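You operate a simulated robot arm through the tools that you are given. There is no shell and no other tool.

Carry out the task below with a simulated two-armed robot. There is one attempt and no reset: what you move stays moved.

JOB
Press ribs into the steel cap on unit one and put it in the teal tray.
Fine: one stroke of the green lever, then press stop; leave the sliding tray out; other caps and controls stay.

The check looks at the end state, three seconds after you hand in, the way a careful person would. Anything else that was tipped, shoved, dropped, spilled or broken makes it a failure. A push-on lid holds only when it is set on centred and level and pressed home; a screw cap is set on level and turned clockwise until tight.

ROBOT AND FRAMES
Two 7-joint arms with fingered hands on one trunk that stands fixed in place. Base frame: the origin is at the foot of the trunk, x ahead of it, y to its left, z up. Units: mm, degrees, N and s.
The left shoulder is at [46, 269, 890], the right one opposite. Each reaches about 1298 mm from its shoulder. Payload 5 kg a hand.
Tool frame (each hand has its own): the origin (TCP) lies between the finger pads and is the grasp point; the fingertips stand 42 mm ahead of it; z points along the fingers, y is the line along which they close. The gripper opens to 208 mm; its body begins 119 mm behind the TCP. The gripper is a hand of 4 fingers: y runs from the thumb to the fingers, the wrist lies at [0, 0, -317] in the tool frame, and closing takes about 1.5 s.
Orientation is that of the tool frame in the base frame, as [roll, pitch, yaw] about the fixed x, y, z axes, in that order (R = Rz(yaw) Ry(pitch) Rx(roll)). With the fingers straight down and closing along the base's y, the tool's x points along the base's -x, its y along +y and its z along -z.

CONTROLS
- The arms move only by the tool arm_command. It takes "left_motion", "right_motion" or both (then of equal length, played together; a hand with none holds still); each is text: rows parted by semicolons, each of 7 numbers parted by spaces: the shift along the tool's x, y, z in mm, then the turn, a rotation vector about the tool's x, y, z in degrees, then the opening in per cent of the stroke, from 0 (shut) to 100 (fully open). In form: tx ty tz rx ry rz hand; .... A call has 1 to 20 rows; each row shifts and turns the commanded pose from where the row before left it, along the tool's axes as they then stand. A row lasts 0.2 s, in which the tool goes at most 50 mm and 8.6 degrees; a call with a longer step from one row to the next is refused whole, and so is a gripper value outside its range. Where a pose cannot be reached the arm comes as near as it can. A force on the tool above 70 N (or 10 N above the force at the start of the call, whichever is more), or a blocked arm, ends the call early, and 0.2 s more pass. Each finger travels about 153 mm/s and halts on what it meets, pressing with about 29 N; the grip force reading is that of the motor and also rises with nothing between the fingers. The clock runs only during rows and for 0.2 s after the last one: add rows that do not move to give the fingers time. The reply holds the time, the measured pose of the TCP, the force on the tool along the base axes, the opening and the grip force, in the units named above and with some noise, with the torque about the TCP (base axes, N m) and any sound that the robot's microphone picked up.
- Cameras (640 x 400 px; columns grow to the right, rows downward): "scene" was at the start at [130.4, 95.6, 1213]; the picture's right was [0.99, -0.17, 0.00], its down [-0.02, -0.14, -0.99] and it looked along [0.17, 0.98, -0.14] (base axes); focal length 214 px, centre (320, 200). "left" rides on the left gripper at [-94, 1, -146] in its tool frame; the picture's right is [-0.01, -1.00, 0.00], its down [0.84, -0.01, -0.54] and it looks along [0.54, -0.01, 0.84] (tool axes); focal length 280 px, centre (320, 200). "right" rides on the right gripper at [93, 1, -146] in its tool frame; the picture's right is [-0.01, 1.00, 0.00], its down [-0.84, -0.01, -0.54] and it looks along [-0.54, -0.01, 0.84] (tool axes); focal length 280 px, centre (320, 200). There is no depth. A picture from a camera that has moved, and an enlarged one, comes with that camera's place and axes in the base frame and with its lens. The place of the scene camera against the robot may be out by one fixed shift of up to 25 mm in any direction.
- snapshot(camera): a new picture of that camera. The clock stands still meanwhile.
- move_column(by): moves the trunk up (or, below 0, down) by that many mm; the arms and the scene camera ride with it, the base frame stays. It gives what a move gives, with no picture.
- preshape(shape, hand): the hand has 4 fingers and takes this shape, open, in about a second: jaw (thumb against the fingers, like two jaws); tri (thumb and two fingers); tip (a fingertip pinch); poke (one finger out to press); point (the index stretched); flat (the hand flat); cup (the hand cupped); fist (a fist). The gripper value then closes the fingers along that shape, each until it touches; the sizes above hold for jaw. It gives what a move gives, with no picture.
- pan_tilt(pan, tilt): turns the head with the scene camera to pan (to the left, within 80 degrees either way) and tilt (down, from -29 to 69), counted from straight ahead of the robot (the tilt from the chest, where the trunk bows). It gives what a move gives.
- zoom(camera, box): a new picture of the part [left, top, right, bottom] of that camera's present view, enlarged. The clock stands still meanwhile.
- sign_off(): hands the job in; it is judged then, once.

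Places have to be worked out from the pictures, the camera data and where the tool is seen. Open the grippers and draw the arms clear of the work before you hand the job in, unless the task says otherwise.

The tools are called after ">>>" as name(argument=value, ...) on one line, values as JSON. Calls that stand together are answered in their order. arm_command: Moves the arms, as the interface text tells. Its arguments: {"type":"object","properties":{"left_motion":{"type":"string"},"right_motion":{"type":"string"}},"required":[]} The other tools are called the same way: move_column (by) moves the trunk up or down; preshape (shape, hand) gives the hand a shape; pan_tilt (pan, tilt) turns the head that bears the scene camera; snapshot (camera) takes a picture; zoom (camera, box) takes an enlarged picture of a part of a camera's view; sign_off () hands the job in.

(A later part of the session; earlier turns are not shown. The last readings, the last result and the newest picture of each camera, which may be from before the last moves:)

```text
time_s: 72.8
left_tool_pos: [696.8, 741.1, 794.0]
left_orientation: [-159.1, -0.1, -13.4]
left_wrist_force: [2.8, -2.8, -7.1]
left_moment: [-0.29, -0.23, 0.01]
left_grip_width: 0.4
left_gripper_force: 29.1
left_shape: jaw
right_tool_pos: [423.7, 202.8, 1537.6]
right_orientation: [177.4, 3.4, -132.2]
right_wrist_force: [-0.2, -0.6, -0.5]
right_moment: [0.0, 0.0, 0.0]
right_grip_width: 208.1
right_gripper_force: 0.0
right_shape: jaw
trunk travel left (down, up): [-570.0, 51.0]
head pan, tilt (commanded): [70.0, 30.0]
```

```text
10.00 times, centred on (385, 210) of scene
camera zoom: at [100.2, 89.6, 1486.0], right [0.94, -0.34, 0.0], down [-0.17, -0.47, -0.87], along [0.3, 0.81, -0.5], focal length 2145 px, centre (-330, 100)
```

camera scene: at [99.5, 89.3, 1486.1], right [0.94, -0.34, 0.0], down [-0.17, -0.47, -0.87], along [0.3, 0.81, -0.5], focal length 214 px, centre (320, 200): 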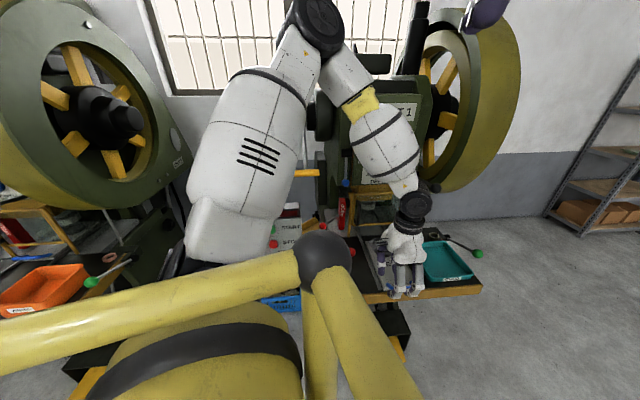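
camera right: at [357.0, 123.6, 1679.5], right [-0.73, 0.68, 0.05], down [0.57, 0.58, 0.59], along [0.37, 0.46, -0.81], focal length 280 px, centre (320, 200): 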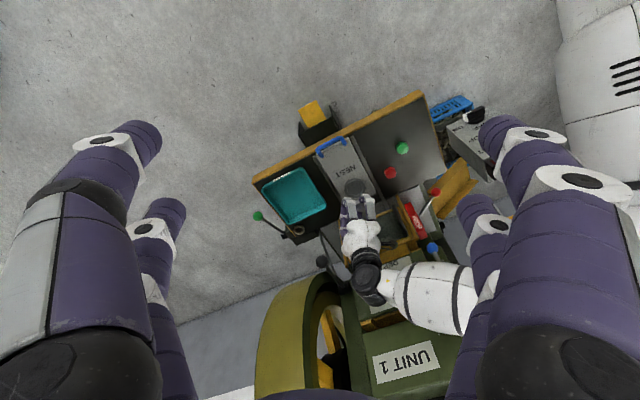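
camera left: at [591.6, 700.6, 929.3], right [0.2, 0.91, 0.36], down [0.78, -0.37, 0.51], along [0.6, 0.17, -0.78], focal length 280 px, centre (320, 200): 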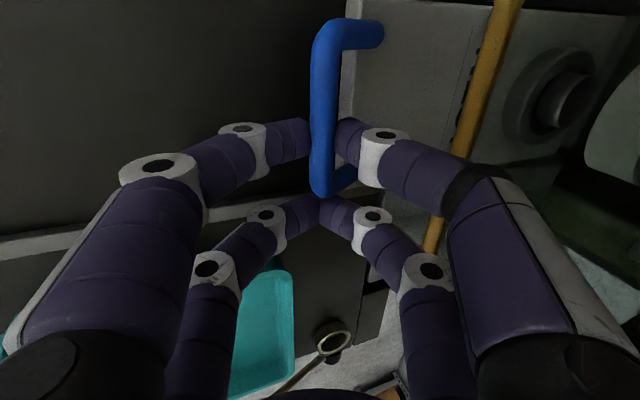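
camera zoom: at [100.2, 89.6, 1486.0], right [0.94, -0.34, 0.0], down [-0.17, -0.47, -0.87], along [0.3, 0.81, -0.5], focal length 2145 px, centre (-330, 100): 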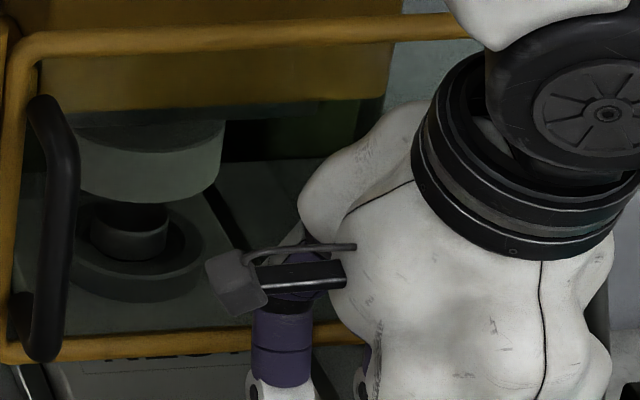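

Still no resistance at 291 mm. I'll nudge another 4 mm and watch the force for the stop.

>>> arm_command(left_motion="0 -1.87 0.72 0 0 0 0; 0 -1.87 0.72 0 0 0 0; 0 0 0 0 0 0 0")

>>> zoom(camera="scene", box=[365, 190, 405, 230])

>>> zoom(camera="left", box=[480, 20, 640, 220])

```text
time_s: 73.5
left_tool_pos: [697.0, 744.5, 793.4]
left_orientation: [-159.1, -0.1, -13.3]
left_wrist_force: [2.6, -4.6, -8.4]
left_moment: [-0.33, -0.26, 0.07]
left_grip_width: 0.7
left_gripper_force: 29.5
left_shape: jaw
right_tool_pos: [425.2, 203.1, 1537.0]
right_orientation: [177.4, 3.3, -132.2]
right_wrist_force: [1.1, 0.0, -0.3]
right_moment: [0.04, -0.01, -0.01]
right_grip_width: 207.9
right_gripper_force: 0.1
right_shape: jaw
trunk travel left (down, up): [-570.0, 51.0]
head pan, tilt (commanded): [70.0, 30.0]
```

```text
10.00 times, centred on (385, 210) of scene
camera zoom: at [100.3, 89.6, 1486.0], right [0.94, -0.34, 0.0], down [-0.17, -0.47, -0.87], along [0.3, 0.81, -0.5], focal length 2145 px, centre (-330, 100)
```

zoom: 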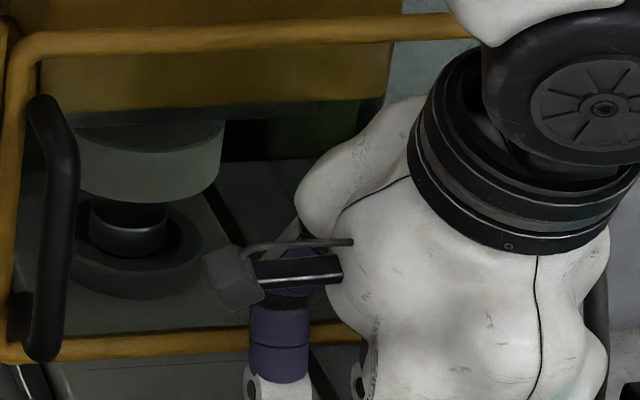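

```text
2.00 times, centred on (560, 120) of left
camera zoom: at [595.0, 713.6, 929.4], right [0.2, 0.91, 0.36], down [0.78, -0.37, 0.51], along [0.6, 0.18, -0.78], focal length 561 px, centre (-160, 360)
```

zoom: 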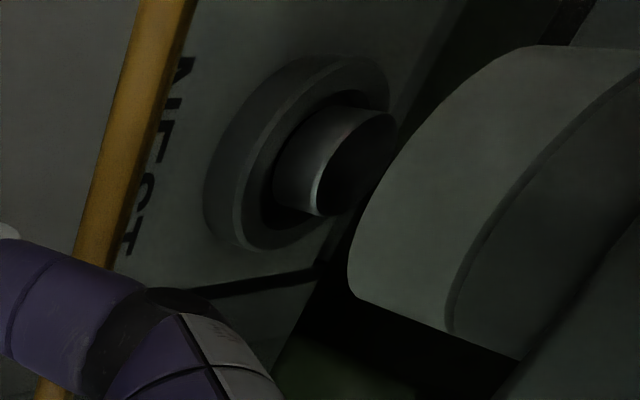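

Still sliding at about 294 mm. I'll keep nudging to find the mechanical stop.

>>> arm_command(left_motion="0 -1.87 0.72 0 0 0 0; 0 -1.87 0.72 0 0 0 0; 0 -1.87 0.72 0 0 0 0; 0 0 0 0 0 0 0")

>>> zoom(camera="scene", box=[365, 190, 405, 230])

```text
time_s: 74.5
left_tool_pos: [699.0, 750.8, 793.6]
left_orientation: [-159.1, 0.0, -13.2]
left_wrist_force: [2.9, -2.7, -11.1]
left_moment: [-0.35, -0.33, 0.04]
left_grip_width: 0.7
left_gripper_force: 29.2
left_shape: jaw
right_tool_pos: [424.4, 203.6, 1537.4]
right_orientation: [177.5, 3.3, -132.1]
right_wrist_force: [0.1, -0.6, 1.0]
right_moment: [0.02, -0.03, 0.02]
right_grip_width: 207.8
right_gripper_force: 0.1
right_shape: jaw
trunk travel left (down, up): [-570.0, 51.0]
head pan, tilt (commanded): [70.0, 30.0]
```

```text
10.00 times, centred on (385, 210) of scene
camera zoom: at [100.5, 89.7, 1486.0], right [0.94, -0.34, 0.0], down [-0.17, -0.47, -0.87], along [0.3, 0.81, -0.5], focal length 2145 px, centre (-330, 100)
```

zoom: 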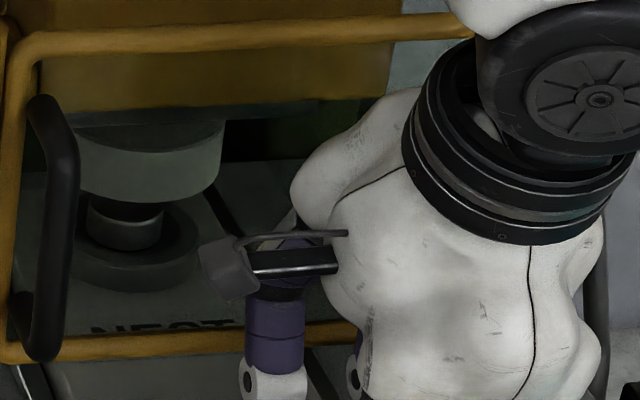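

300 mm in with no stop, and the hand is getting near the guard bar. I'll check the clearance in the left and right views before doing anything more.

>>> snapshot(camera="left")

>>> snapshot(camera="right")

>>> zoom(camera="scene", box=[360, 180, 440, 260])

```text
taken
camera left: at [596.8, 720.0, 929.6], right [0.2, 0.91, 0.36], down [0.78, -0.37, 0.51], along [0.6, 0.18, -0.78], focal length 280 px, centre (320, 200)
```

left: 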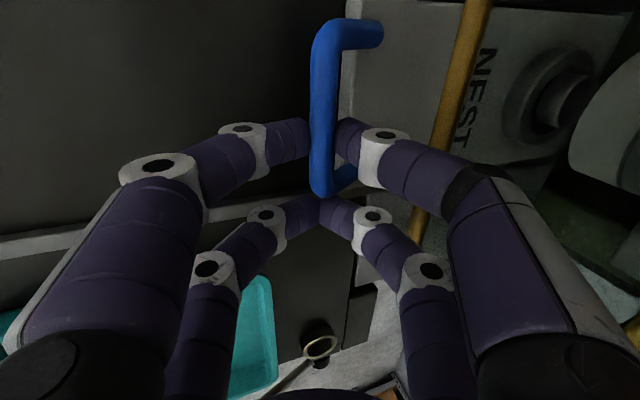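

```text
taken
camera right: at [360.2, 124.8, 1678.6], right [-0.73, 0.68, 0.05], down [0.57, 0.58, 0.58], along [0.37, 0.45, -0.81], focal length 280 px, centre (320, 200)
```

right: 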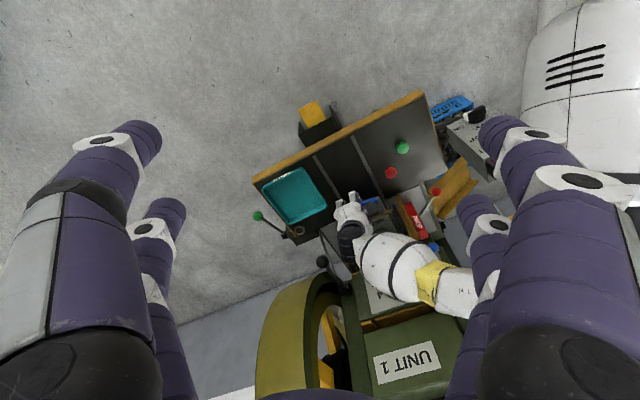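

```text
5.00 times, centred on (400, 220) of scene
camera zoom: at [100.5, 89.7, 1486.0], right [0.94, -0.34, 0.0], down [-0.17, -0.47, -0.87], along [0.3, 0.81, -0.5], focal length 1072 px, centre (-80, 100)
```

zoom: 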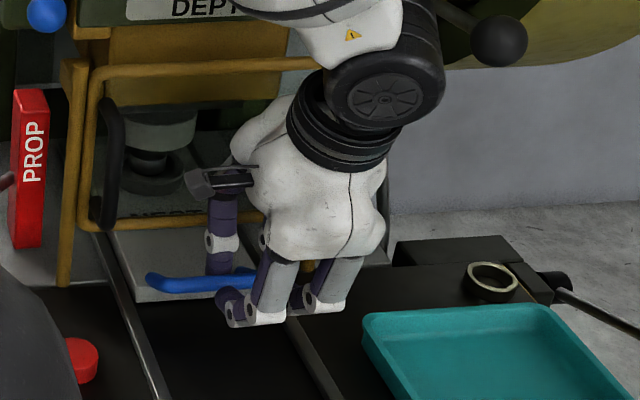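

The knuckles have roughly 15 mm to the guard plane. I'll tilt another 14° about the bar for clearance, then keep looking for the stop.

>>> arm_command(left_motion="0 3.17 0.2 7 0 0 0; 0 3.17 0.2 7 0 0 0; 0 0 0 0 0 0 0; 0 0 0 0 0 0 0")

>>> snapshot(camera="left")

```text
time_s: 75.5
left_tool_pos: [697.6, 746.0, 790.9]
left_orientation: [-145.3, 0.0, -13.3]
left_wrist_force: [4.2, -4.5, -21.2]
left_moment: [-0.83, -0.53, 0.0]
left_grip_width: 0.4
left_gripper_force: 29.0
left_shape: jaw
right_tool_pos: [426.4, 204.4, 1538.3]
right_orientation: [177.3, 3.3, -132.2]
right_wrist_force: [0.0, -0.3, 1.4]
right_moment: [-0.01, 0.01, 0.02]
right_grip_width: 208.0
right_gripper_force: 0.0
right_shape: jaw
trunk travel left (down, up): [-570.0, 51.0]
head pan, tilt (commanded): [70.0, 30.0]
```

```text
taken
camera left: at [588.3, 684.2, 909.2], right [0.17, 0.8, 0.57], down [0.75, -0.48, 0.45], along [0.64, 0.35, -0.69], focal length 280 px, centre (320, 200)
```

left: 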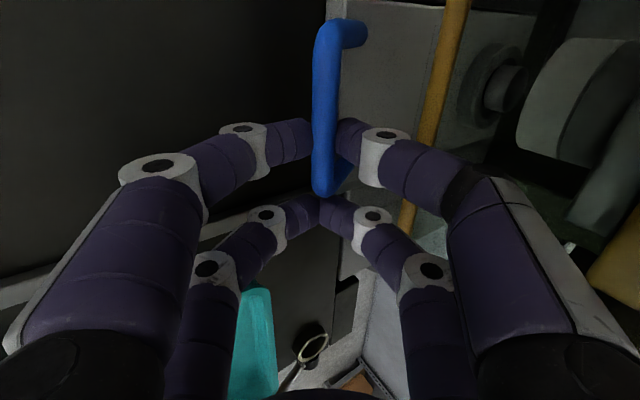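

The tilt reached 35° and the view of the die and cap is better. I'll zoom in to judge alignment.

>>> zoom(camera="left", box=[420, 0, 640, 200])

>>> zoom(camera="scene", box=[365, 190, 405, 230])

```text
2.00 times, centred on (530, 100) of left
camera zoom: at [588.3, 684.2, 909.2], right [0.17, 0.8, 0.57], down [0.75, -0.48, 0.45], along [0.64, 0.35, -0.69], focal length 561 px, centre (-100, 400)
```

zoom: 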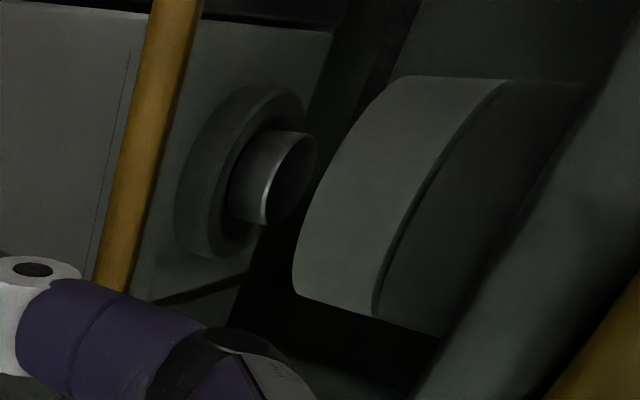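

```text
10.00 times, centred on (385, 210) of scene
camera zoom: at [101.1, 90.1, 1485.8], right [0.94, -0.34, 0.0], down [-0.17, -0.47, -0.87], along [0.3, 0.81, -0.5], focal length 2145 px, centre (-330, 100)
```

zoom: 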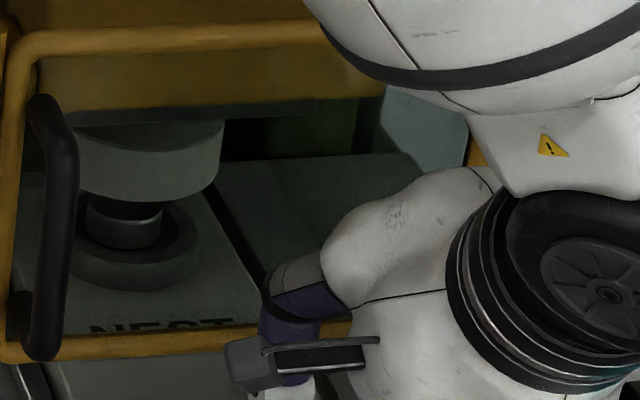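

This view suggests the die is still about 0–10 mm further in. There's also a 21 N vertical load on the bar, so I'll relax downward 1.5 mm and nudge inward 9 mm in small steps.

>>> arm_command(left_motion="0 0.85 1.23 0 0 0 0; 0 -2.47 1.71 0 0 0 0; 0 -2.47 1.71 0 0 0 0; 0 -2.47 1.71 0 0 0 0; 0 0 0 0 0 0 0")

>>> zoom(camera="left", box=[420, 0, 640, 200])

>>> zoom(camera="scene", box=[365, 190, 405, 230])

```text
time_s: 76.8
left_tool_pos: [699.4, 753.2, 789.3]
left_orientation: [-145.0, 0.1, -13.3]
left_wrist_force: [-0.4, -12.8, -9.5]
left_moment: [-0.76, -0.15, 0.28]
left_grip_width: 0.5
left_gripper_force: 28.8
left_shape: jaw
right_tool_pos: [425.7, 203.1, 1537.8]
right_orientation: [177.3, 3.2, -132.2]
right_wrist_force: [-0.5, 0.5, 0.0]
right_moment: [0.03, -0.01, 0.01]
right_grip_width: 207.9
right_gripper_force: 0.1
right_shape: jaw
trunk travel left (down, up): [-570.0, 51.0]
head pan, tilt (commanded): [70.0, 30.0]
```

```text
2.00 times, centred on (530, 100) of left
camera zoom: at [590.3, 691.7, 908.9], right [0.17, 0.8, 0.57], down [0.75, -0.48, 0.45], along [0.64, 0.35, -0.69], focal length 561 px, centre (-100, 400)
```

zoom: 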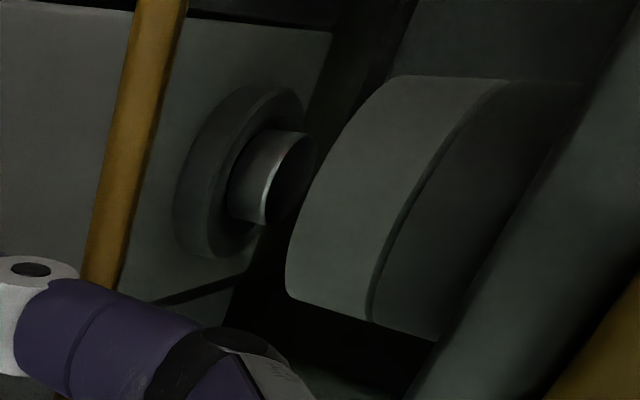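

```text
10.00 times, centred on (385, 210) of scene
camera zoom: at [100.2, 89.2, 1486.1], right [0.94, -0.34, 0.0], down [-0.17, -0.47, -0.87], along [0.3, 0.81, -0.5], focal length 2145 px, centre (-330, 100)
```

zoom: 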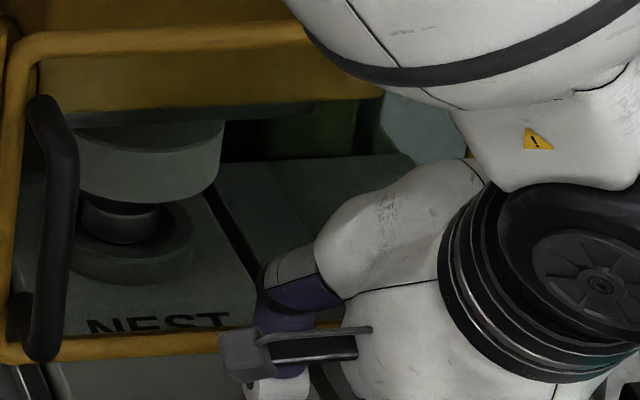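

The force on the tool rose to 13 N against the push, and only about 7.4 of 9 mm was achieved, so that looks like the end stop. I'll nudge once more to confirm it's fully home.

>>> arm_command(left_motion="0 -1.65 1.14 0 0 0 0; 0 -1.65 1.14 0 0 0 0; 0 0 0 0 0 0 0")

>>> zoom(camera="scene", box=[365, 190, 405, 230])

```text
time_s: 77.5
left_tool_pos: [700.4, 757.6, 790.0]
left_orientation: [-145.2, 0.0, -13.3]
left_wrist_force: [-1.1, -14.8, -9.2]
left_moment: [-0.61, -0.19, 0.42]
left_grip_width: 1.0
left_gripper_force: 29.3
left_shape: jaw
right_tool_pos: [424.6, 202.8, 1538.8]
right_orientation: [177.2, 3.3, -132.2]
right_wrist_force: [0.5, 0.1, 0.5]
right_moment: [-0.04, -0.01, 0.01]
right_grip_width: 208.0
right_gripper_force: 0.1
right_shape: jaw
trunk travel left (down, up): [-570.0, 51.0]
head pan, tilt (commanded): [70.0, 30.0]
```

```text
10.00 times, centred on (385, 210) of scene
camera zoom: at [100.2, 89.0, 1486.0], right [0.94, -0.34, 0.0], down [-0.17, -0.47, -0.87], along [0.3, 0.81, -0.5], focal length 2145 px, centre (-330, 100)
```

zoom: 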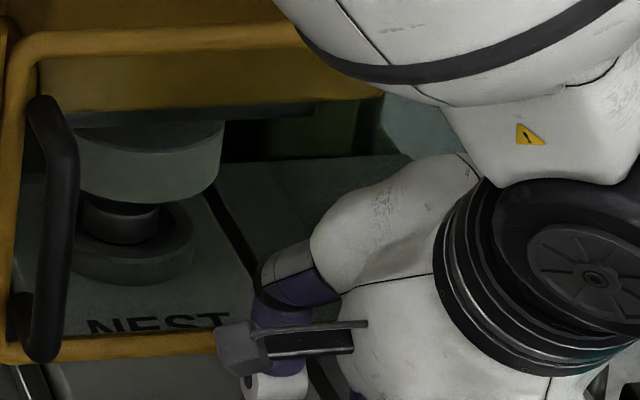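

The nest image hasn't changed while the hand moved, so the tray is home against its stop. I'll relieve the push, open the hand, and retreat along the tool axis.

>>> arm_command(left_motion="0 2.9 -2 0 0 0 0; 0 0 0 0 0 0 8; 0 0 0 0 0 0 16; 0 0 0 0 0 0 24; 0 0 0 0 0 0 26; 0 0 0 0 0 0 26; 0 0 -8 0 0 0 26; 0 0 -15 0 0 0 26; 0 0 -30 0 0 0 26; 0 0 -40 0 0 0 26; 0 0 0 0 0 0 26")

>>> snapshot(camera="left")

>>> snapshot(camera="scene")

>>> zoom(camera="scene", box=[350, 180, 450, 280])

```text
time_s: 80.0
left_tool_pos: [685.0, 703.0, 864.9]
left_orientation: [-145.2, 0.0, -13.3]
left_wrist_force: [0.0, 0.3, -1.1]
left_moment: [0.0, 0.0, 0.05]
left_grip_width: 53.8
left_gripper_force: 0.1
left_shape: jaw
right_tool_pos: [423.9, 203.6, 1536.8]
right_orientation: [177.4, 3.2, -132.2]
right_wrist_force: [1.4, 0.5, 0.0]
right_moment: [-0.09, 0.1, 0.04]
right_grip_width: 207.8
right_gripper_force: 0.0
right_shape: jaw
trunk travel left (down, up): [-570.0, 51.0]
head pan, tilt (commanded): [70.0, 30.0]
```

```text
taken
camera left: at [576.1, 641.0, 984.5], right [0.17, 0.8, 0.57], down [0.75, -0.48, 0.45], along [0.64, 0.35, -0.69], focal length 280 px, centre (320, 200)
```

left: 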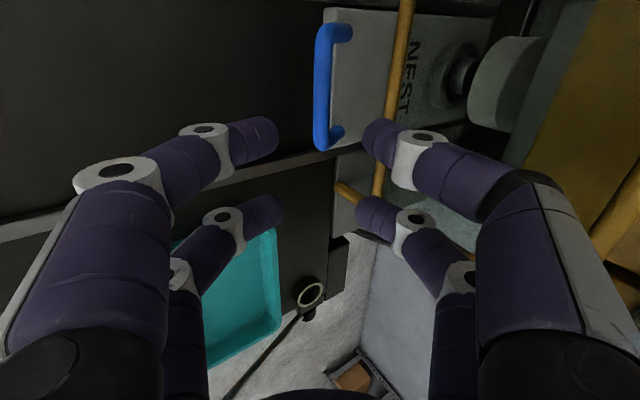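

```text
taken
camera scene: at [100.5, 90.2, 1485.8], right [0.94, -0.34, 0.0], down [-0.17, -0.47, -0.87], along [0.3, 0.81, -0.5], focal length 214 px, centre (320, 200)
```

scene: 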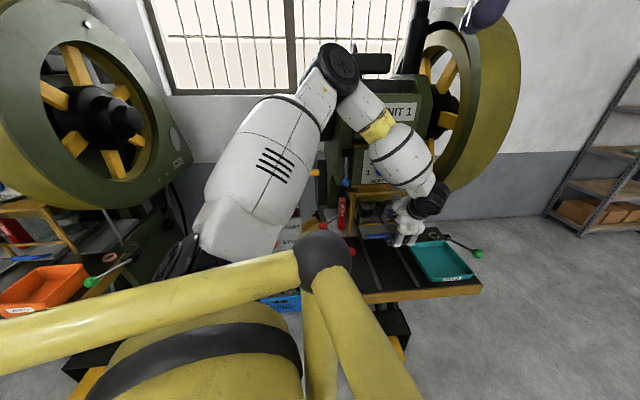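

```text
4.00 times, centred on (400, 230) of scene
camera zoom: at [100.5, 90.2, 1485.8], right [0.94, -0.34, 0.0], down [-0.17, -0.47, -0.87], along [0.3, 0.81, -0.5], focal length 858 px, centre (0, 80)
```

zoom: 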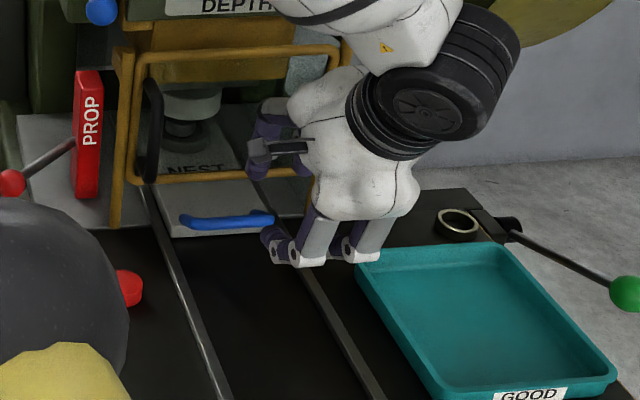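

The tray is in and the hand is free. The panel buttons come out at START ≈ (144, 728, 979) and STOP ≈ (143, 727, 901). The right arm can reach them from the front, so I'll bring the right hand down in free space and turn it toward the panel.

>>> arm_command(right_motion="-3.1 3.4 38.7 0 0 0 100; -3.1 3.4 38.7 0 0 0 100; -3.1 3.4 38.7 0 0 0 100; -3.1 3.4 38.7 0 0 0 100; -3.1 3.4 38.7 0 0 0 100; -3.1 3.4 38.7 0 0 0 60; -3.1 3.4 38.7 0 0 0 40; -3.1 3.4 38.7 0 0 0 20; -3.1 3.4 38.7 0 0 0 10; -3.1 3.4 38.7 0 0 0 0; 0 0 0 0 0 -7.8 0; 0 0 0 0 0 -7.8 0; 0 0 0 0 0 -7.8 0; 0 0 0 0 0 -7.8 0; 0 0 0 0 0 -7.8 0; 0 0 0 0 0 -7.8 0; 0 0 0 0 0 -7.8 0; 0 0 0 0 0 -7.8 0; 0 0 0 0 0 -7.8 0; 0 0 0 0 0 0 0")

>>> snapshot(camera="right")

>>> snapshot(camera="scene")

```text
time_s: 84.2
left_tool_pos: [686.7, 702.1, 867.5]
left_orientation: [-145.1, -0.2, -13.3]
left_wrist_force: [-0.4, 0.4, 0.2]
left_moment: [0.02, 0.02, 0.01]
left_grip_width: 53.6
left_gripper_force: 0.1
left_shape: jaw
right_tool_pos: [409.9, 283.3, 1136.4]
right_orientation: [-178.6, 2.2, -60.9]
right_wrist_force: [-0.6, 0.9, -0.3]
right_moment: [0.0, 0.05, 0.01]
right_grip_width: 0.0
right_gripper_force: 28.9
right_shape: jaw
trunk travel left (down, up): [-570.0, 51.0]
head pan, tilt (commanded): [70.0, 30.0]
```

```text
taken
camera right: at [453.3, 195.0, 1280.0], right [-0.88, -0.47, -0.02], down [-0.4, 0.72, 0.57], along [-0.25, 0.51, -0.82], focal length 280 px, centre (320, 200)
```

right: 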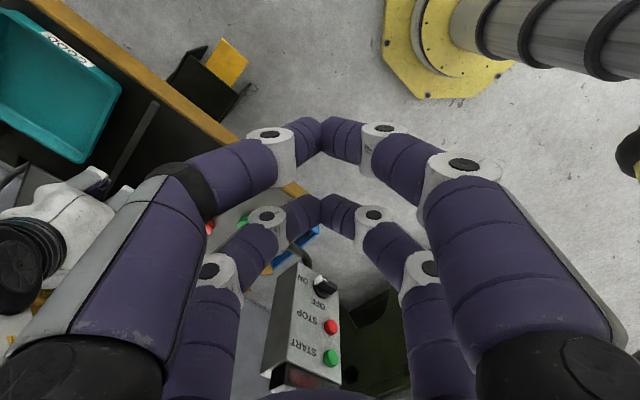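

```text
taken
camera scene: at [99.6, 89.2, 1486.1], right [0.94, -0.34, 0.0], down [-0.17, -0.47, -0.87], along [0.3, 0.81, -0.5], focal length 214 px, centre (320, 200)
```

scene: 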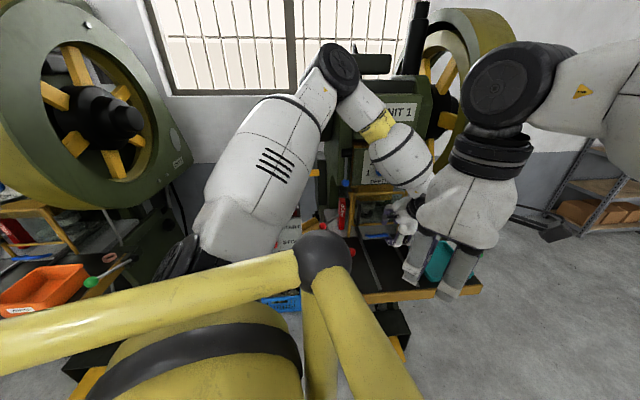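

The right camera sees the panel. I'll now tilt the right hand 45° toward the panel and check that it's reachable.

>>> arm_command(right_motion="0 0 0 0 -7.5 0 0; 0 0 0 0 -7.5 0 0; 0 0 0 0 -7.5 0 0; 0 0 0 0 -7.5 0 0; 0 0 0 0 -7.5 0 0; 0 0 0 0 -7.5 0 0; 0 0 0 0 0 0 0")

>>> snapshot(camera="right")

>>> snapshot(camera="scene")

```text
time_s: 85.8
left_tool_pos: [684.7, 702.7, 866.2]
left_orientation: [-145.1, -0.1, -13.3]
left_wrist_force: [-0.2, 1.5, 1.1]
left_moment: [0.0, -0.04, -0.01]
left_grip_width: 53.8
left_gripper_force: 0.1
left_shape: jaw
right_tool_pos: [409.5, 283.6, 1137.0]
right_orientation: [-177.9, 47.2, -59.3]
right_wrist_force: [0.5, -1.1, -0.2]
right_moment: [-0.06, -0.05, -0.01]
right_grip_width: 0.1
right_gripper_force: 29.0
right_shape: jaw
trunk travel left (down, up): [-570.0, 51.0]
head pan, tilt (commanded): [70.0, 30.0]
```

```text
taken
camera right: at [489.6, 133.8, 1168.1], right [-0.88, -0.48, -0.01], down [-0.1, 0.15, 0.98], along [-0.47, 0.87, -0.18], focal length 280 px, centre (320, 200)
```

right: 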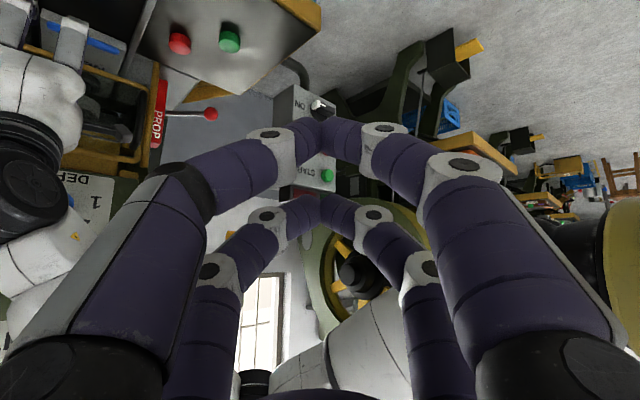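

```text
taken
camera scene: at [99.3, 89.4, 1486.2], right [0.94, -0.34, 0.0], down [-0.17, -0.47, -0.87], along [0.3, 0.81, -0.5], focal length 214 px, centre (320, 200)
```

scene: 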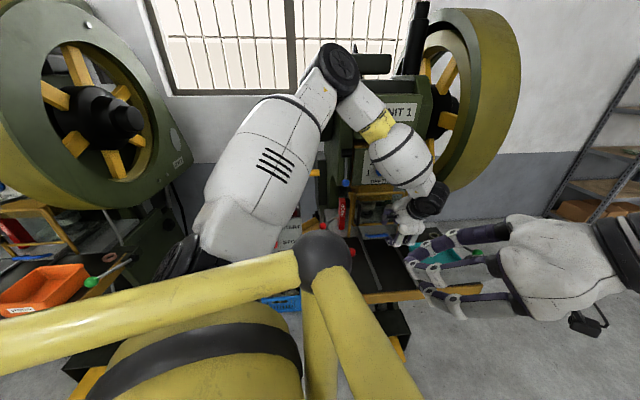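

That's reachable. I'll tilt 30° more so the fingers point nearly level at the panel, and set the right hand to "poke".

>>> arm_command(right_motion="0 0 0 0 -7.5 0 0; 0 0 0 0 -7.5 0 0; 0 0 0 0 -7.5 0 0; 0 0 0 0 -7.5 0 0; 0 0 0 0 0 0 0")

>>> preshape(hand="right", shape="poke")

>>> snapshot(camera="right")

>>> snapshot(camera="scene")

```text
time_s: 87.0
left_tool_pos: [686.2, 701.5, 866.8]
left_orientation: [-145.1, -0.1, -13.3]
left_wrist_force: [1.3, 0.0, 1.2]
left_moment: [-0.02, -0.06, 0.01]
left_grip_width: 53.5
left_gripper_force: 0.0
left_shape: jaw
right_tool_pos: [409.1, 283.3, 1137.7]
right_orientation: [-173.4, 77.2, -54.5]
right_wrist_force: [-0.7, -0.2, -0.1]
right_moment: [-0.01, -0.03, 0.0]
right_grip_width: 0.0
right_gripper_force: 28.6
right_shape: jaw
trunk travel left (down, up): [-570.0, 51.0]
head pan, tilt (commanded): [70.0, 30.0]
```

```text
time_s: 87.8
left_tool_pos: [686.2, 700.4, 865.9]
left_orientation: [-145.1, -0.1, -13.3]
left_wrist_force: [-0.5, 0.2, 0.7]
left_moment: [-0.02, 0.02, -0.02]
left_grip_width: 54.0
left_gripper_force: 0.1
left_shape: jaw
right_tool_pos: [409.9, 283.3, 1137.3]
right_orientation: [-173.7, 77.0, -54.7]
right_wrist_force: [-0.3, -0.7, 0.3]
right_moment: [0.0, 0.0, 0.03]
right_grip_width: 0.0
right_gripper_force: 0.1
right_shape: poke
trunk travel left (down, up): [-570.0, 51.0]
head pan, tilt (commanded): [70.0, 30.0]
```

```text
taken
camera right: at [489.0, 140.4, 1078.9], right [-0.88, -0.48, -0.01], down [0.15, -0.3, 0.94], along [-0.46, 0.82, 0.34], focal length 280 px, centre (320, 200)
```

right: 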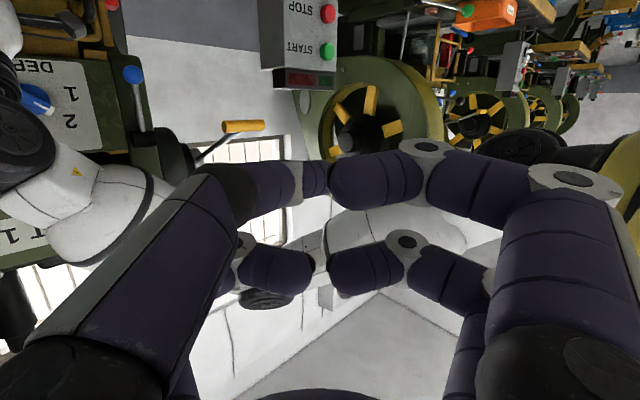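

```text
taken
camera scene: at [99.9, 89.3, 1486.1], right [0.94, -0.34, 0.0], down [-0.17, -0.47, -0.87], along [0.3, 0.81, -0.5], focal length 214 px, centre (320, 200)
```

scene: 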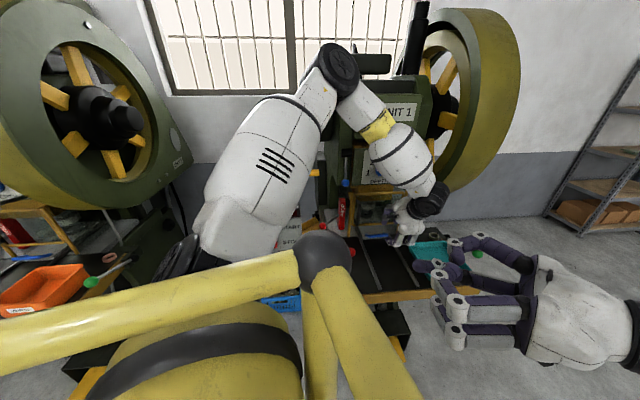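

I'll zoom in on the right hand to see which finger is extended in the poke shape.

>>> zoom(camera="scene", box=[400, 210, 560, 370])

>>> zoom(camera="right", box=[180, 100, 480, 320])

```text
2.50 times, centred on (480, 290) of scene
camera zoom: at [99.9, 89.3, 1486.1], right [0.94, -0.34, 0.0], down [-0.17, -0.47, -0.87], along [0.3, 0.81, -0.5], focal length 536 px, centre (-80, -25)
```

zoom: 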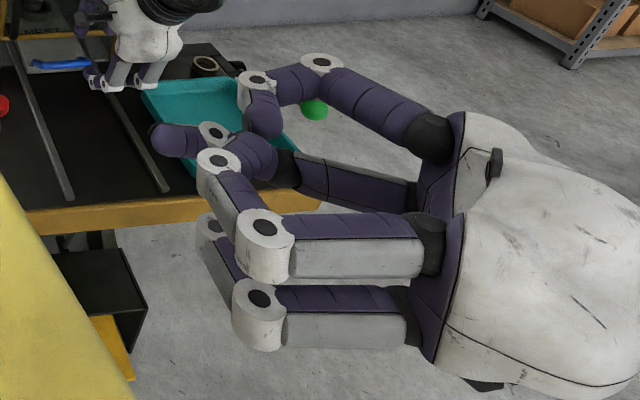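

```text
1.82 times, centred on (330, 210) of right
camera zoom: at [489.0, 140.4, 1078.9], right [-0.88, -0.48, -0.01], down [0.15, -0.3, 0.94], along [-0.46, 0.82, 0.34], focal length 510 px, centre (302, 182)
```

zoom: 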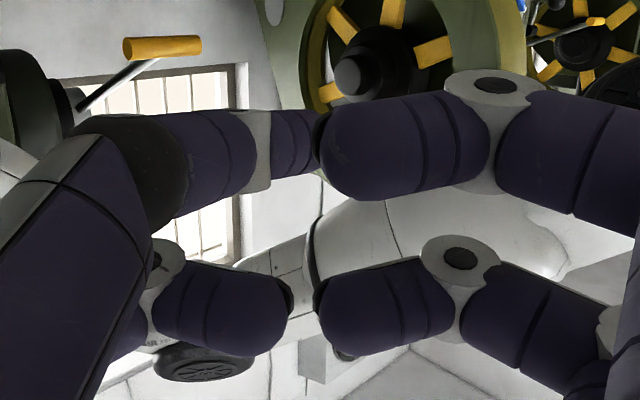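

The gripper command is still 0, so this shape may be shown closed. I'll open it to 100% in the poke shape and look again.

>>> arm_command(right_motion="0 0 0 0 0 0 100; 0 0 0 0 0 0 100; 0 0 0 0 0 0 100; 0 0 0 0 0 0 100; 0 0 0 0 0 0 100; 0 0 0 0 0 0 100; 0 0 0 0 0 0 100")

>>> zoom(camera="scene", box=[400, 210, 560, 370])

>>> snapshot(camera="right")

```text
time_s: 89.5
left_tool_pos: [686.2, 701.8, 866.8]
left_orientation: [-145.1, -0.2, -13.3]
left_wrist_force: [0.0, 0.0, 0.1]
left_moment: [0.0, 0.01, -0.05]
left_grip_width: 53.7
left_gripper_force: 0.1
left_shape: jaw
right_tool_pos: [409.4, 282.8, 1138.5]
right_orientation: [-173.7, 77.1, -54.6]
right_wrist_force: [0.2, -0.7, 0.4]
right_moment: [-0.01, 0.0, 0.0]
right_grip_width: 0.1
right_gripper_force: 0.1
right_shape: poke
trunk travel left (down, up): [-570.0, 51.0]
head pan, tilt (commanded): [70.0, 30.0]
```

```text
2.50 times, centred on (480, 290) of scene
camera zoom: at [99.8, 89.3, 1486.1], right [0.94, -0.34, 0.0], down [-0.17, -0.47, -0.87], along [0.3, 0.81, -0.5], focal length 536 px, centre (-80, -25)
```

zoom: 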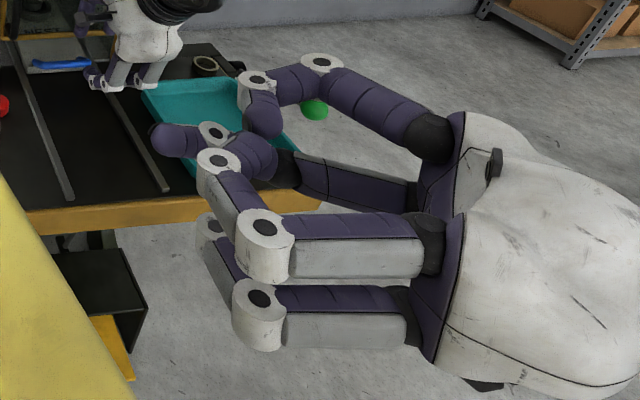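

```text
taken
camera right: at [488.9, 140.4, 1079.0], right [-0.88, -0.48, -0.01], down [0.15, -0.3, 0.94], along [-0.46, 0.82, 0.34], focal length 280 px, centre (320, 200)
```

right: 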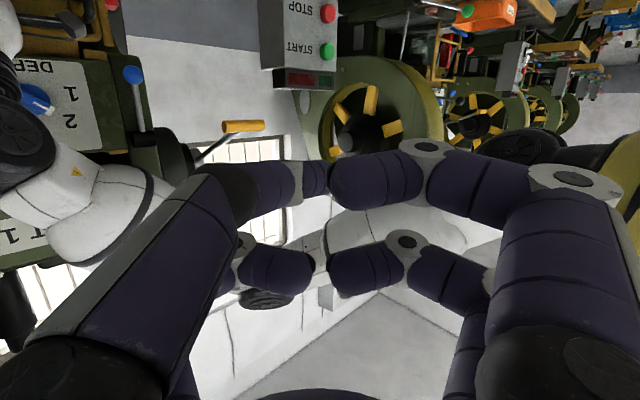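

I'll zoom more tightly on the right fingertips from the scene camera to identify the extended finger.

>>> zoom(camera="scene", box=[425, 225, 505, 305])

>>> preshape(hand="right", shape="point")

>>> zoom(camera="scene", box=[400, 210, 560, 370])

>>> snapshot(camera="right")

```text
5.00 times, centred on (465, 265) of scene
camera zoom: at [99.8, 89.3, 1486.1], right [0.94, -0.34, 0.0], down [-0.17, -0.47, -0.87], along [0.3, 0.81, -0.5], focal length 1072 px, centre (-405, -125)
```

zoom: 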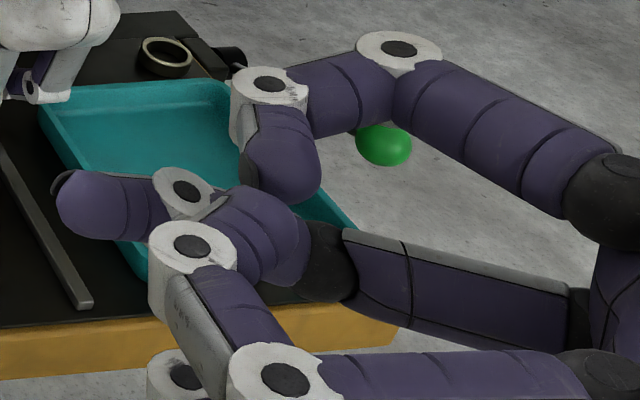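

```text
time_s: 90.3
left_tool_pos: [685.3, 701.6, 866.5]
left_orientation: [-145.1, -0.1, -13.3]
left_wrist_force: [-0.2, 0.2, 0.5]
left_moment: [0.01, 0.0, 0.04]
left_grip_width: 53.7
left_gripper_force: 0.1
left_shape: jaw
right_tool_pos: [409.5, 282.3, 1137.6]
right_orientation: [-173.8, 77.1, -54.6]
right_wrist_force: [-0.4, -0.5, 0.3]
right_moment: [0.0, -0.01, 0.01]
right_grip_width: 201.7
right_gripper_force: 0.0
right_shape: point
trunk travel left (down, up): [-570.0, 51.0]
head pan, tilt (commanded): [70.0, 30.0]
```

```text
2.50 times, centred on (480, 290) of scene
camera zoom: at [99.8, 89.3, 1486.1], right [0.94, -0.34, 0.0], down [-0.17, -0.47, -0.87], along [0.3, 0.81, -0.5], focal length 536 px, centre (-80, -25)
```

zoom: 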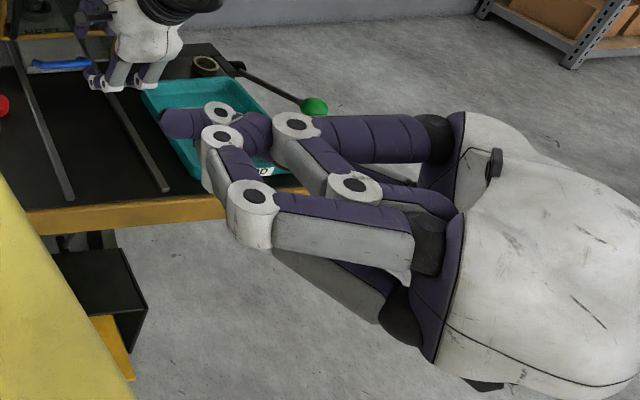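

```text
taken
camera right: at [488.9, 140.4, 1079.0], right [-0.88, -0.48, -0.01], down [0.15, -0.3, 0.94], along [-0.46, 0.82, 0.34], focal length 280 px, centre (320, 200)
```

right: 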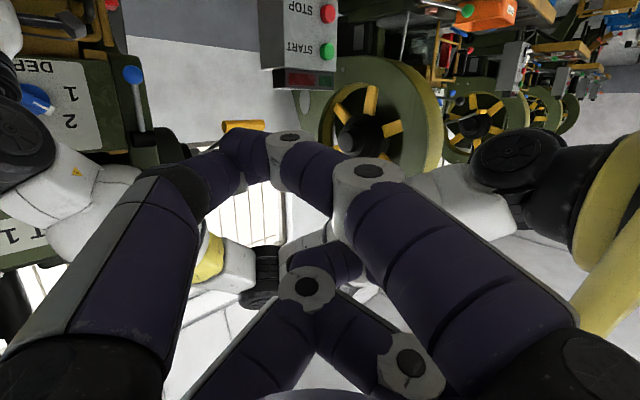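

The poke finger's tip works out to be about on the tool axis at z=42. I'll go back to poke and move the tip toward a point about 60 mm in front of START.

>>> preshape(hand="right", shape="poke")

>>> arm_command(right_motion="4.55 4.75 41 0 0 0 100; 4.55 4.75 41 0 0 0 100; 4.55 4.75 41 0 0 0 100; 4.55 4.75 41 0 0 0 100; 4.55 4.75 41 0 0 0 100; 4.55 4.75 41 0 0 0 100; 4.55 4.75 41 0 0 0 100; 4.55 4.75 41 0 0 0 100; 0 0 0 0 0 0 100")

>>> snapshot(camera="right")

>>> snapshot(camera="scene")

```text
time_s: 91.2
left_tool_pos: [685.5, 700.9, 865.5]
left_orientation: [-145.2, -0.1, -13.3]
left_wrist_force: [0.6, 0.0, -0.1]
left_moment: [0.0, -0.01, -0.01]
left_grip_width: 53.6
left_gripper_force: 0.1
left_shape: jaw
right_tool_pos: [409.5, 281.7, 1137.7]
right_orientation: [-173.6, 77.1, -54.6]
right_wrist_force: [0.3, 0.5, -0.1]
right_moment: [0.0, -0.02, 0.0]
right_grip_width: 0.0
right_gripper_force: 0.0
right_shape: poke
trunk travel left (down, up): [-570.0, 51.0]
head pan, tilt (commanded): [70.0, 30.0]
```

```text
time_s: 93.2
left_tool_pos: [686.3, 700.6, 867.1]
left_orientation: [-145.1, -0.1, -13.4]
left_wrist_force: [0.6, -1.1, 0.2]
left_moment: [0.06, 0.02, 0.01]
left_grip_width: 53.7
left_gripper_force: 0.1
left_shape: jaw
right_tool_pos: [229.3, 536.5, 1026.4]
right_orientation: [-173.7, 77.1, -54.9]
right_wrist_force: [-0.3, 0.5, 1.1]
right_moment: [0.0, 0.03, 0.01]
right_grip_width: 0.0
right_gripper_force: 0.1
right_shape: poke
trunk travel left (down, up): [-570.0, 51.0]
head pan, tilt (commanded): [70.0, 30.0]
```

```text
taken
camera right: at [309.0, 394.6, 967.9], right [-0.88, -0.48, -0.01], down [0.15, -0.3, 0.94], along [-0.46, 0.82, 0.34], focal length 280 px, centre (320, 200)
```

right: 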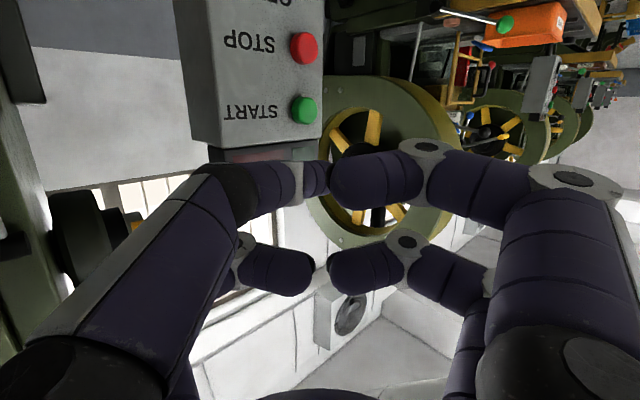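

```text
taken
camera scene: at [99.8, 89.1, 1486.1], right [0.94, -0.34, 0.0], down [-0.17, -0.47, -0.87], along [0.3, 0.81, -0.5], focal length 214 px, centre (320, 200)
```

scene: 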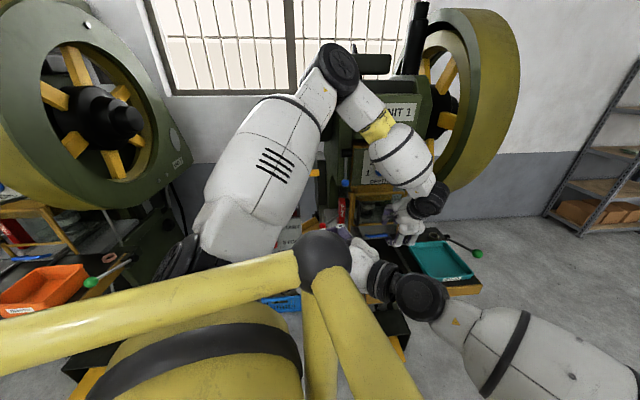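

START reads consistently at about (144.5, 731, 981.5). I'll move the fingertip to about 50 mm in front of it.

>>> arm_command(right_motion="1.5 2.2 33.5 0 0 0 100; 1.5 2.2 33.5 0 0 0 100; 1.5 2.2 33.5 0 0 0 100; 1.5 2.2 33.3 0 0 0 100; 0 0 0 0 0 0 100")

>>> snapshot(camera="right")

>>> snapshot(camera="left")

>>> zoom(camera="scene", box=[250, 190, 370, 290])

```text
time_s: 94.7
left_tool_pos: [685.7, 701.1, 866.6]
left_orientation: [-145.0, 0.0, -13.3]
left_wrist_force: [0.9, 0.2, -0.5]
left_moment: [0.06, 0.04, 0.07]
left_grip_width: 53.4
left_gripper_force: 0.0
left_shape: jaw
right_tool_pos: [292.0, 576.2, 996.8]
right_orientation: [-174.0, 76.5, -61.3]
right_wrist_force: [0.7, -0.5, 1.2]
right_moment: [0.02, 0.02, -0.01]
right_grip_width: 0.0
right_gripper_force: 0.1
right_shape: poke
right hand out of reach, approached as far as the arm can: row 3, 4
trunk travel left (down, up): [-570.0, 51.0]
head pan, tilt (commanded): [70.0, 30.0]
stopped in row 5 (right hand): the arm was blocked; the commanded pose is now the measured one
```

```text
taken
camera right: at [356.1, 424.9, 940.1], right [-0.92, -0.39, -0.01], down [0.12, -0.31, 0.95], along [-0.37, 0.87, 0.33], focal length 280 px, centre (320, 200)
```

right: 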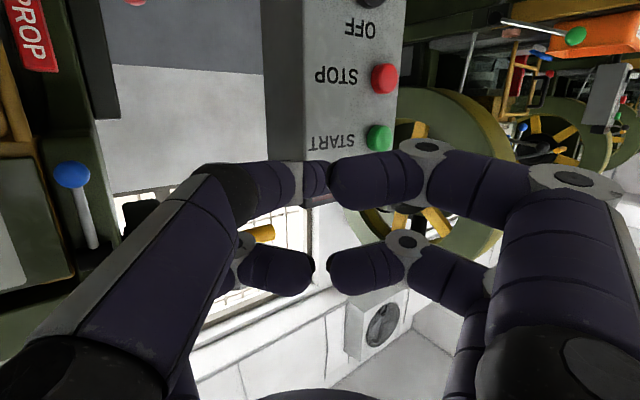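

```text
taken
camera left: at [576.6, 639.8, 985.3], right [0.17, 0.8, 0.57], down [0.75, -0.48, 0.45], along [0.64, 0.35, -0.69], focal length 280 px, centre (320, 200)
```

left: 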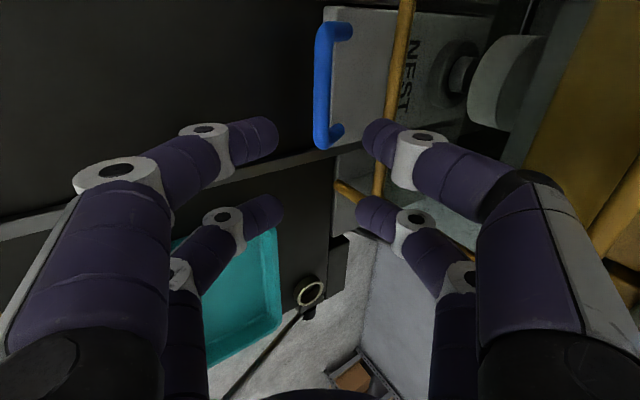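

```text
4.00 times, centred on (310, 240) of scene
camera zoom: at [100.5, 88.9, 1486.0], right [0.94, -0.34, 0.0], down [-0.17, -0.47, -0.87], along [0.3, 0.81, -0.5], focal length 858 px, centre (360, 40)
```

zoom: 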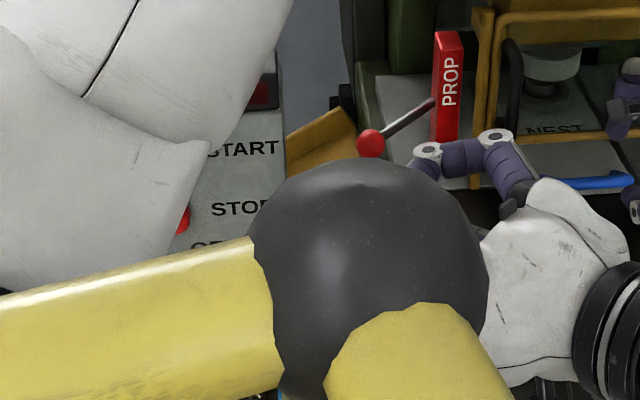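

The right arm hit a limit and deviated; the tip is now near (272, 612). I'll look at the whole scene before continuing.

>>> snapshot(camera="scene")

>>> pan_tilt(pan=40, tilt=40)

>>> snapshot(camera="scene")

```text
taken
camera scene: at [100.5, 88.9, 1486.0], right [0.94, -0.34, 0.0], down [-0.17, -0.47, -0.87], along [0.3, 0.81, -0.5], focal length 214 px, centre (320, 200)
```

scene: 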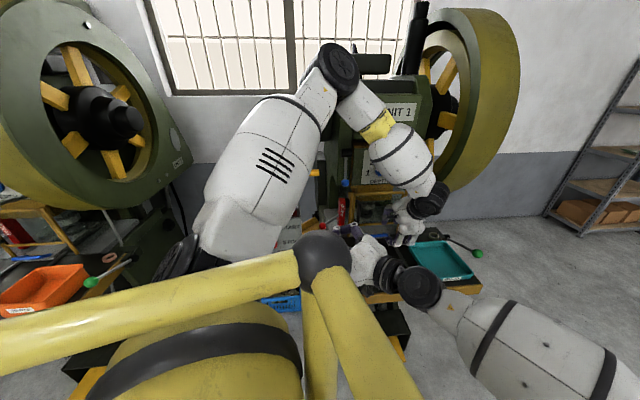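

```text
time_s: 95.6
left_tool_pos: [685.9, 701.4, 866.2]
left_orientation: [-145.0, -0.1, -13.3]
left_wrist_force: [-0.5, -0.2, -0.4]
left_moment: [0.0, 0.0, -0.01]
left_grip_width: 53.7
left_gripper_force: 0.1
left_shape: jaw
right_tool_pos: [291.2, 575.8, 997.7]
right_orientation: [-174.0, 76.4, -61.2]
right_wrist_force: [1.0, 0.0, -0.4]
right_moment: [0.01, 0.02, -0.01]
right_grip_width: 0.0
right_gripper_force: 0.1
right_shape: poke
trunk travel left (down, up): [-570.0, 51.0]
head pan, tilt (commanded): [40.0, 40.0]
```

```text
taken
camera scene: at [133.8, 59.0, 1470.8], right [0.64, -0.77, 0.0], down [-0.49, -0.41, -0.77], along [0.59, 0.49, -0.64], focal length 214 px, centre (320, 200)
```

scene: 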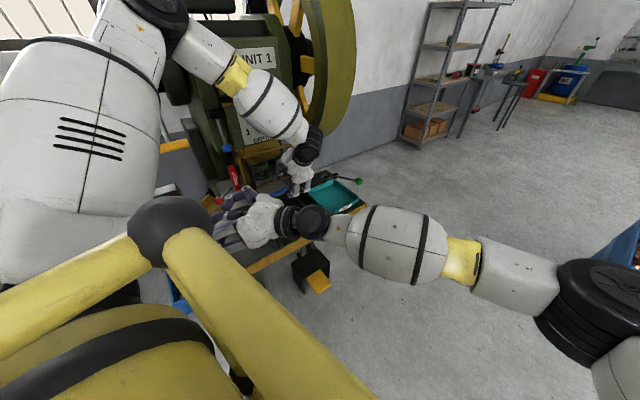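

The arm reached a joint limit rather than an obstacle. I'll back off, swing the hand's heading closer to straight +y, and approach again. The panel face also turns out to be angled, with START's front at about (148, 725, 981).

>>> arm_command(right_motion="0 0 -30 0 0 0 100; 0 0 -30 6 0 0 100; 0 0 0 6 0 0 100; 0 0 0 0 0 0 100")

>>> pan_tilt(pan=70, tilt=35)

>>> snapshot(camera="right")

```text
time_s: 96.6
left_tool_pos: [687.1, 700.6, 866.5]
left_orientation: [-145.1, -0.1, -13.4]
left_wrist_force: [1.3, -1.0, -0.8]
left_moment: [0.02, 0.02, 0.0]
left_grip_width: 53.9
left_gripper_force: 0.0
left_shape: jaw
right_tool_pos: [309.5, 523.8, 1012.3]
right_orientation: [-161.9, 76.4, -60.8]
right_wrist_force: [-0.4, 0.0, -0.1]
right_moment: [-0.03, -0.03, -0.01]
right_grip_width: 0.0
right_gripper_force: 0.0
right_shape: poke
trunk travel left (down, up): [-570.0, 51.0]
head pan, tilt (commanded): [40.0, 40.0]
```

```text
time_s: 97.5
left_tool_pos: [685.9, 701.7, 866.5]
left_orientation: [-145.1, -0.1, -13.3]
left_wrist_force: [0.9, 0.3, -0.1]
left_moment: [-0.03, 0.0, -0.02]
left_grip_width: 53.6
left_gripper_force: 0.0
left_shape: jaw
right_tool_pos: [309.7, 523.0, 1012.0]
right_orientation: [-162.0, 76.4, -60.8]
right_wrist_force: [0.0, 0.5, -0.1]
right_moment: [0.04, 0.01, 0.0]
right_grip_width: 0.0
right_gripper_force: 0.1
right_shape: poke
trunk travel left (down, up): [-570.0, 51.0]
head pan, tilt (commanded): [70.0, 35.0]
```

```text
taken
camera right: at [344.2, 364.6, 953.6], right [-0.98, -0.2, -0.06], down [0.01, -0.34, 0.94], along [-0.21, 0.92, 0.34], focal length 280 px, centre (320, 200)
```

right: 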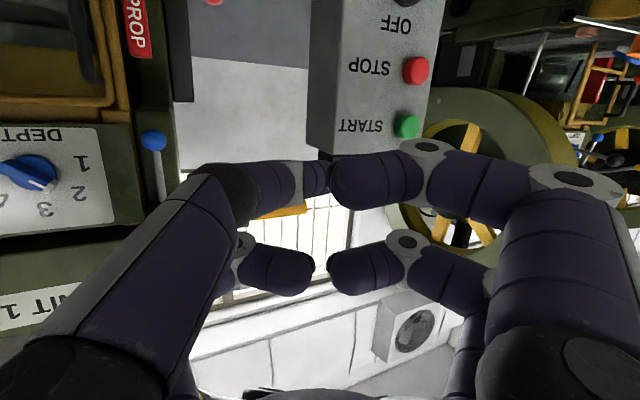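

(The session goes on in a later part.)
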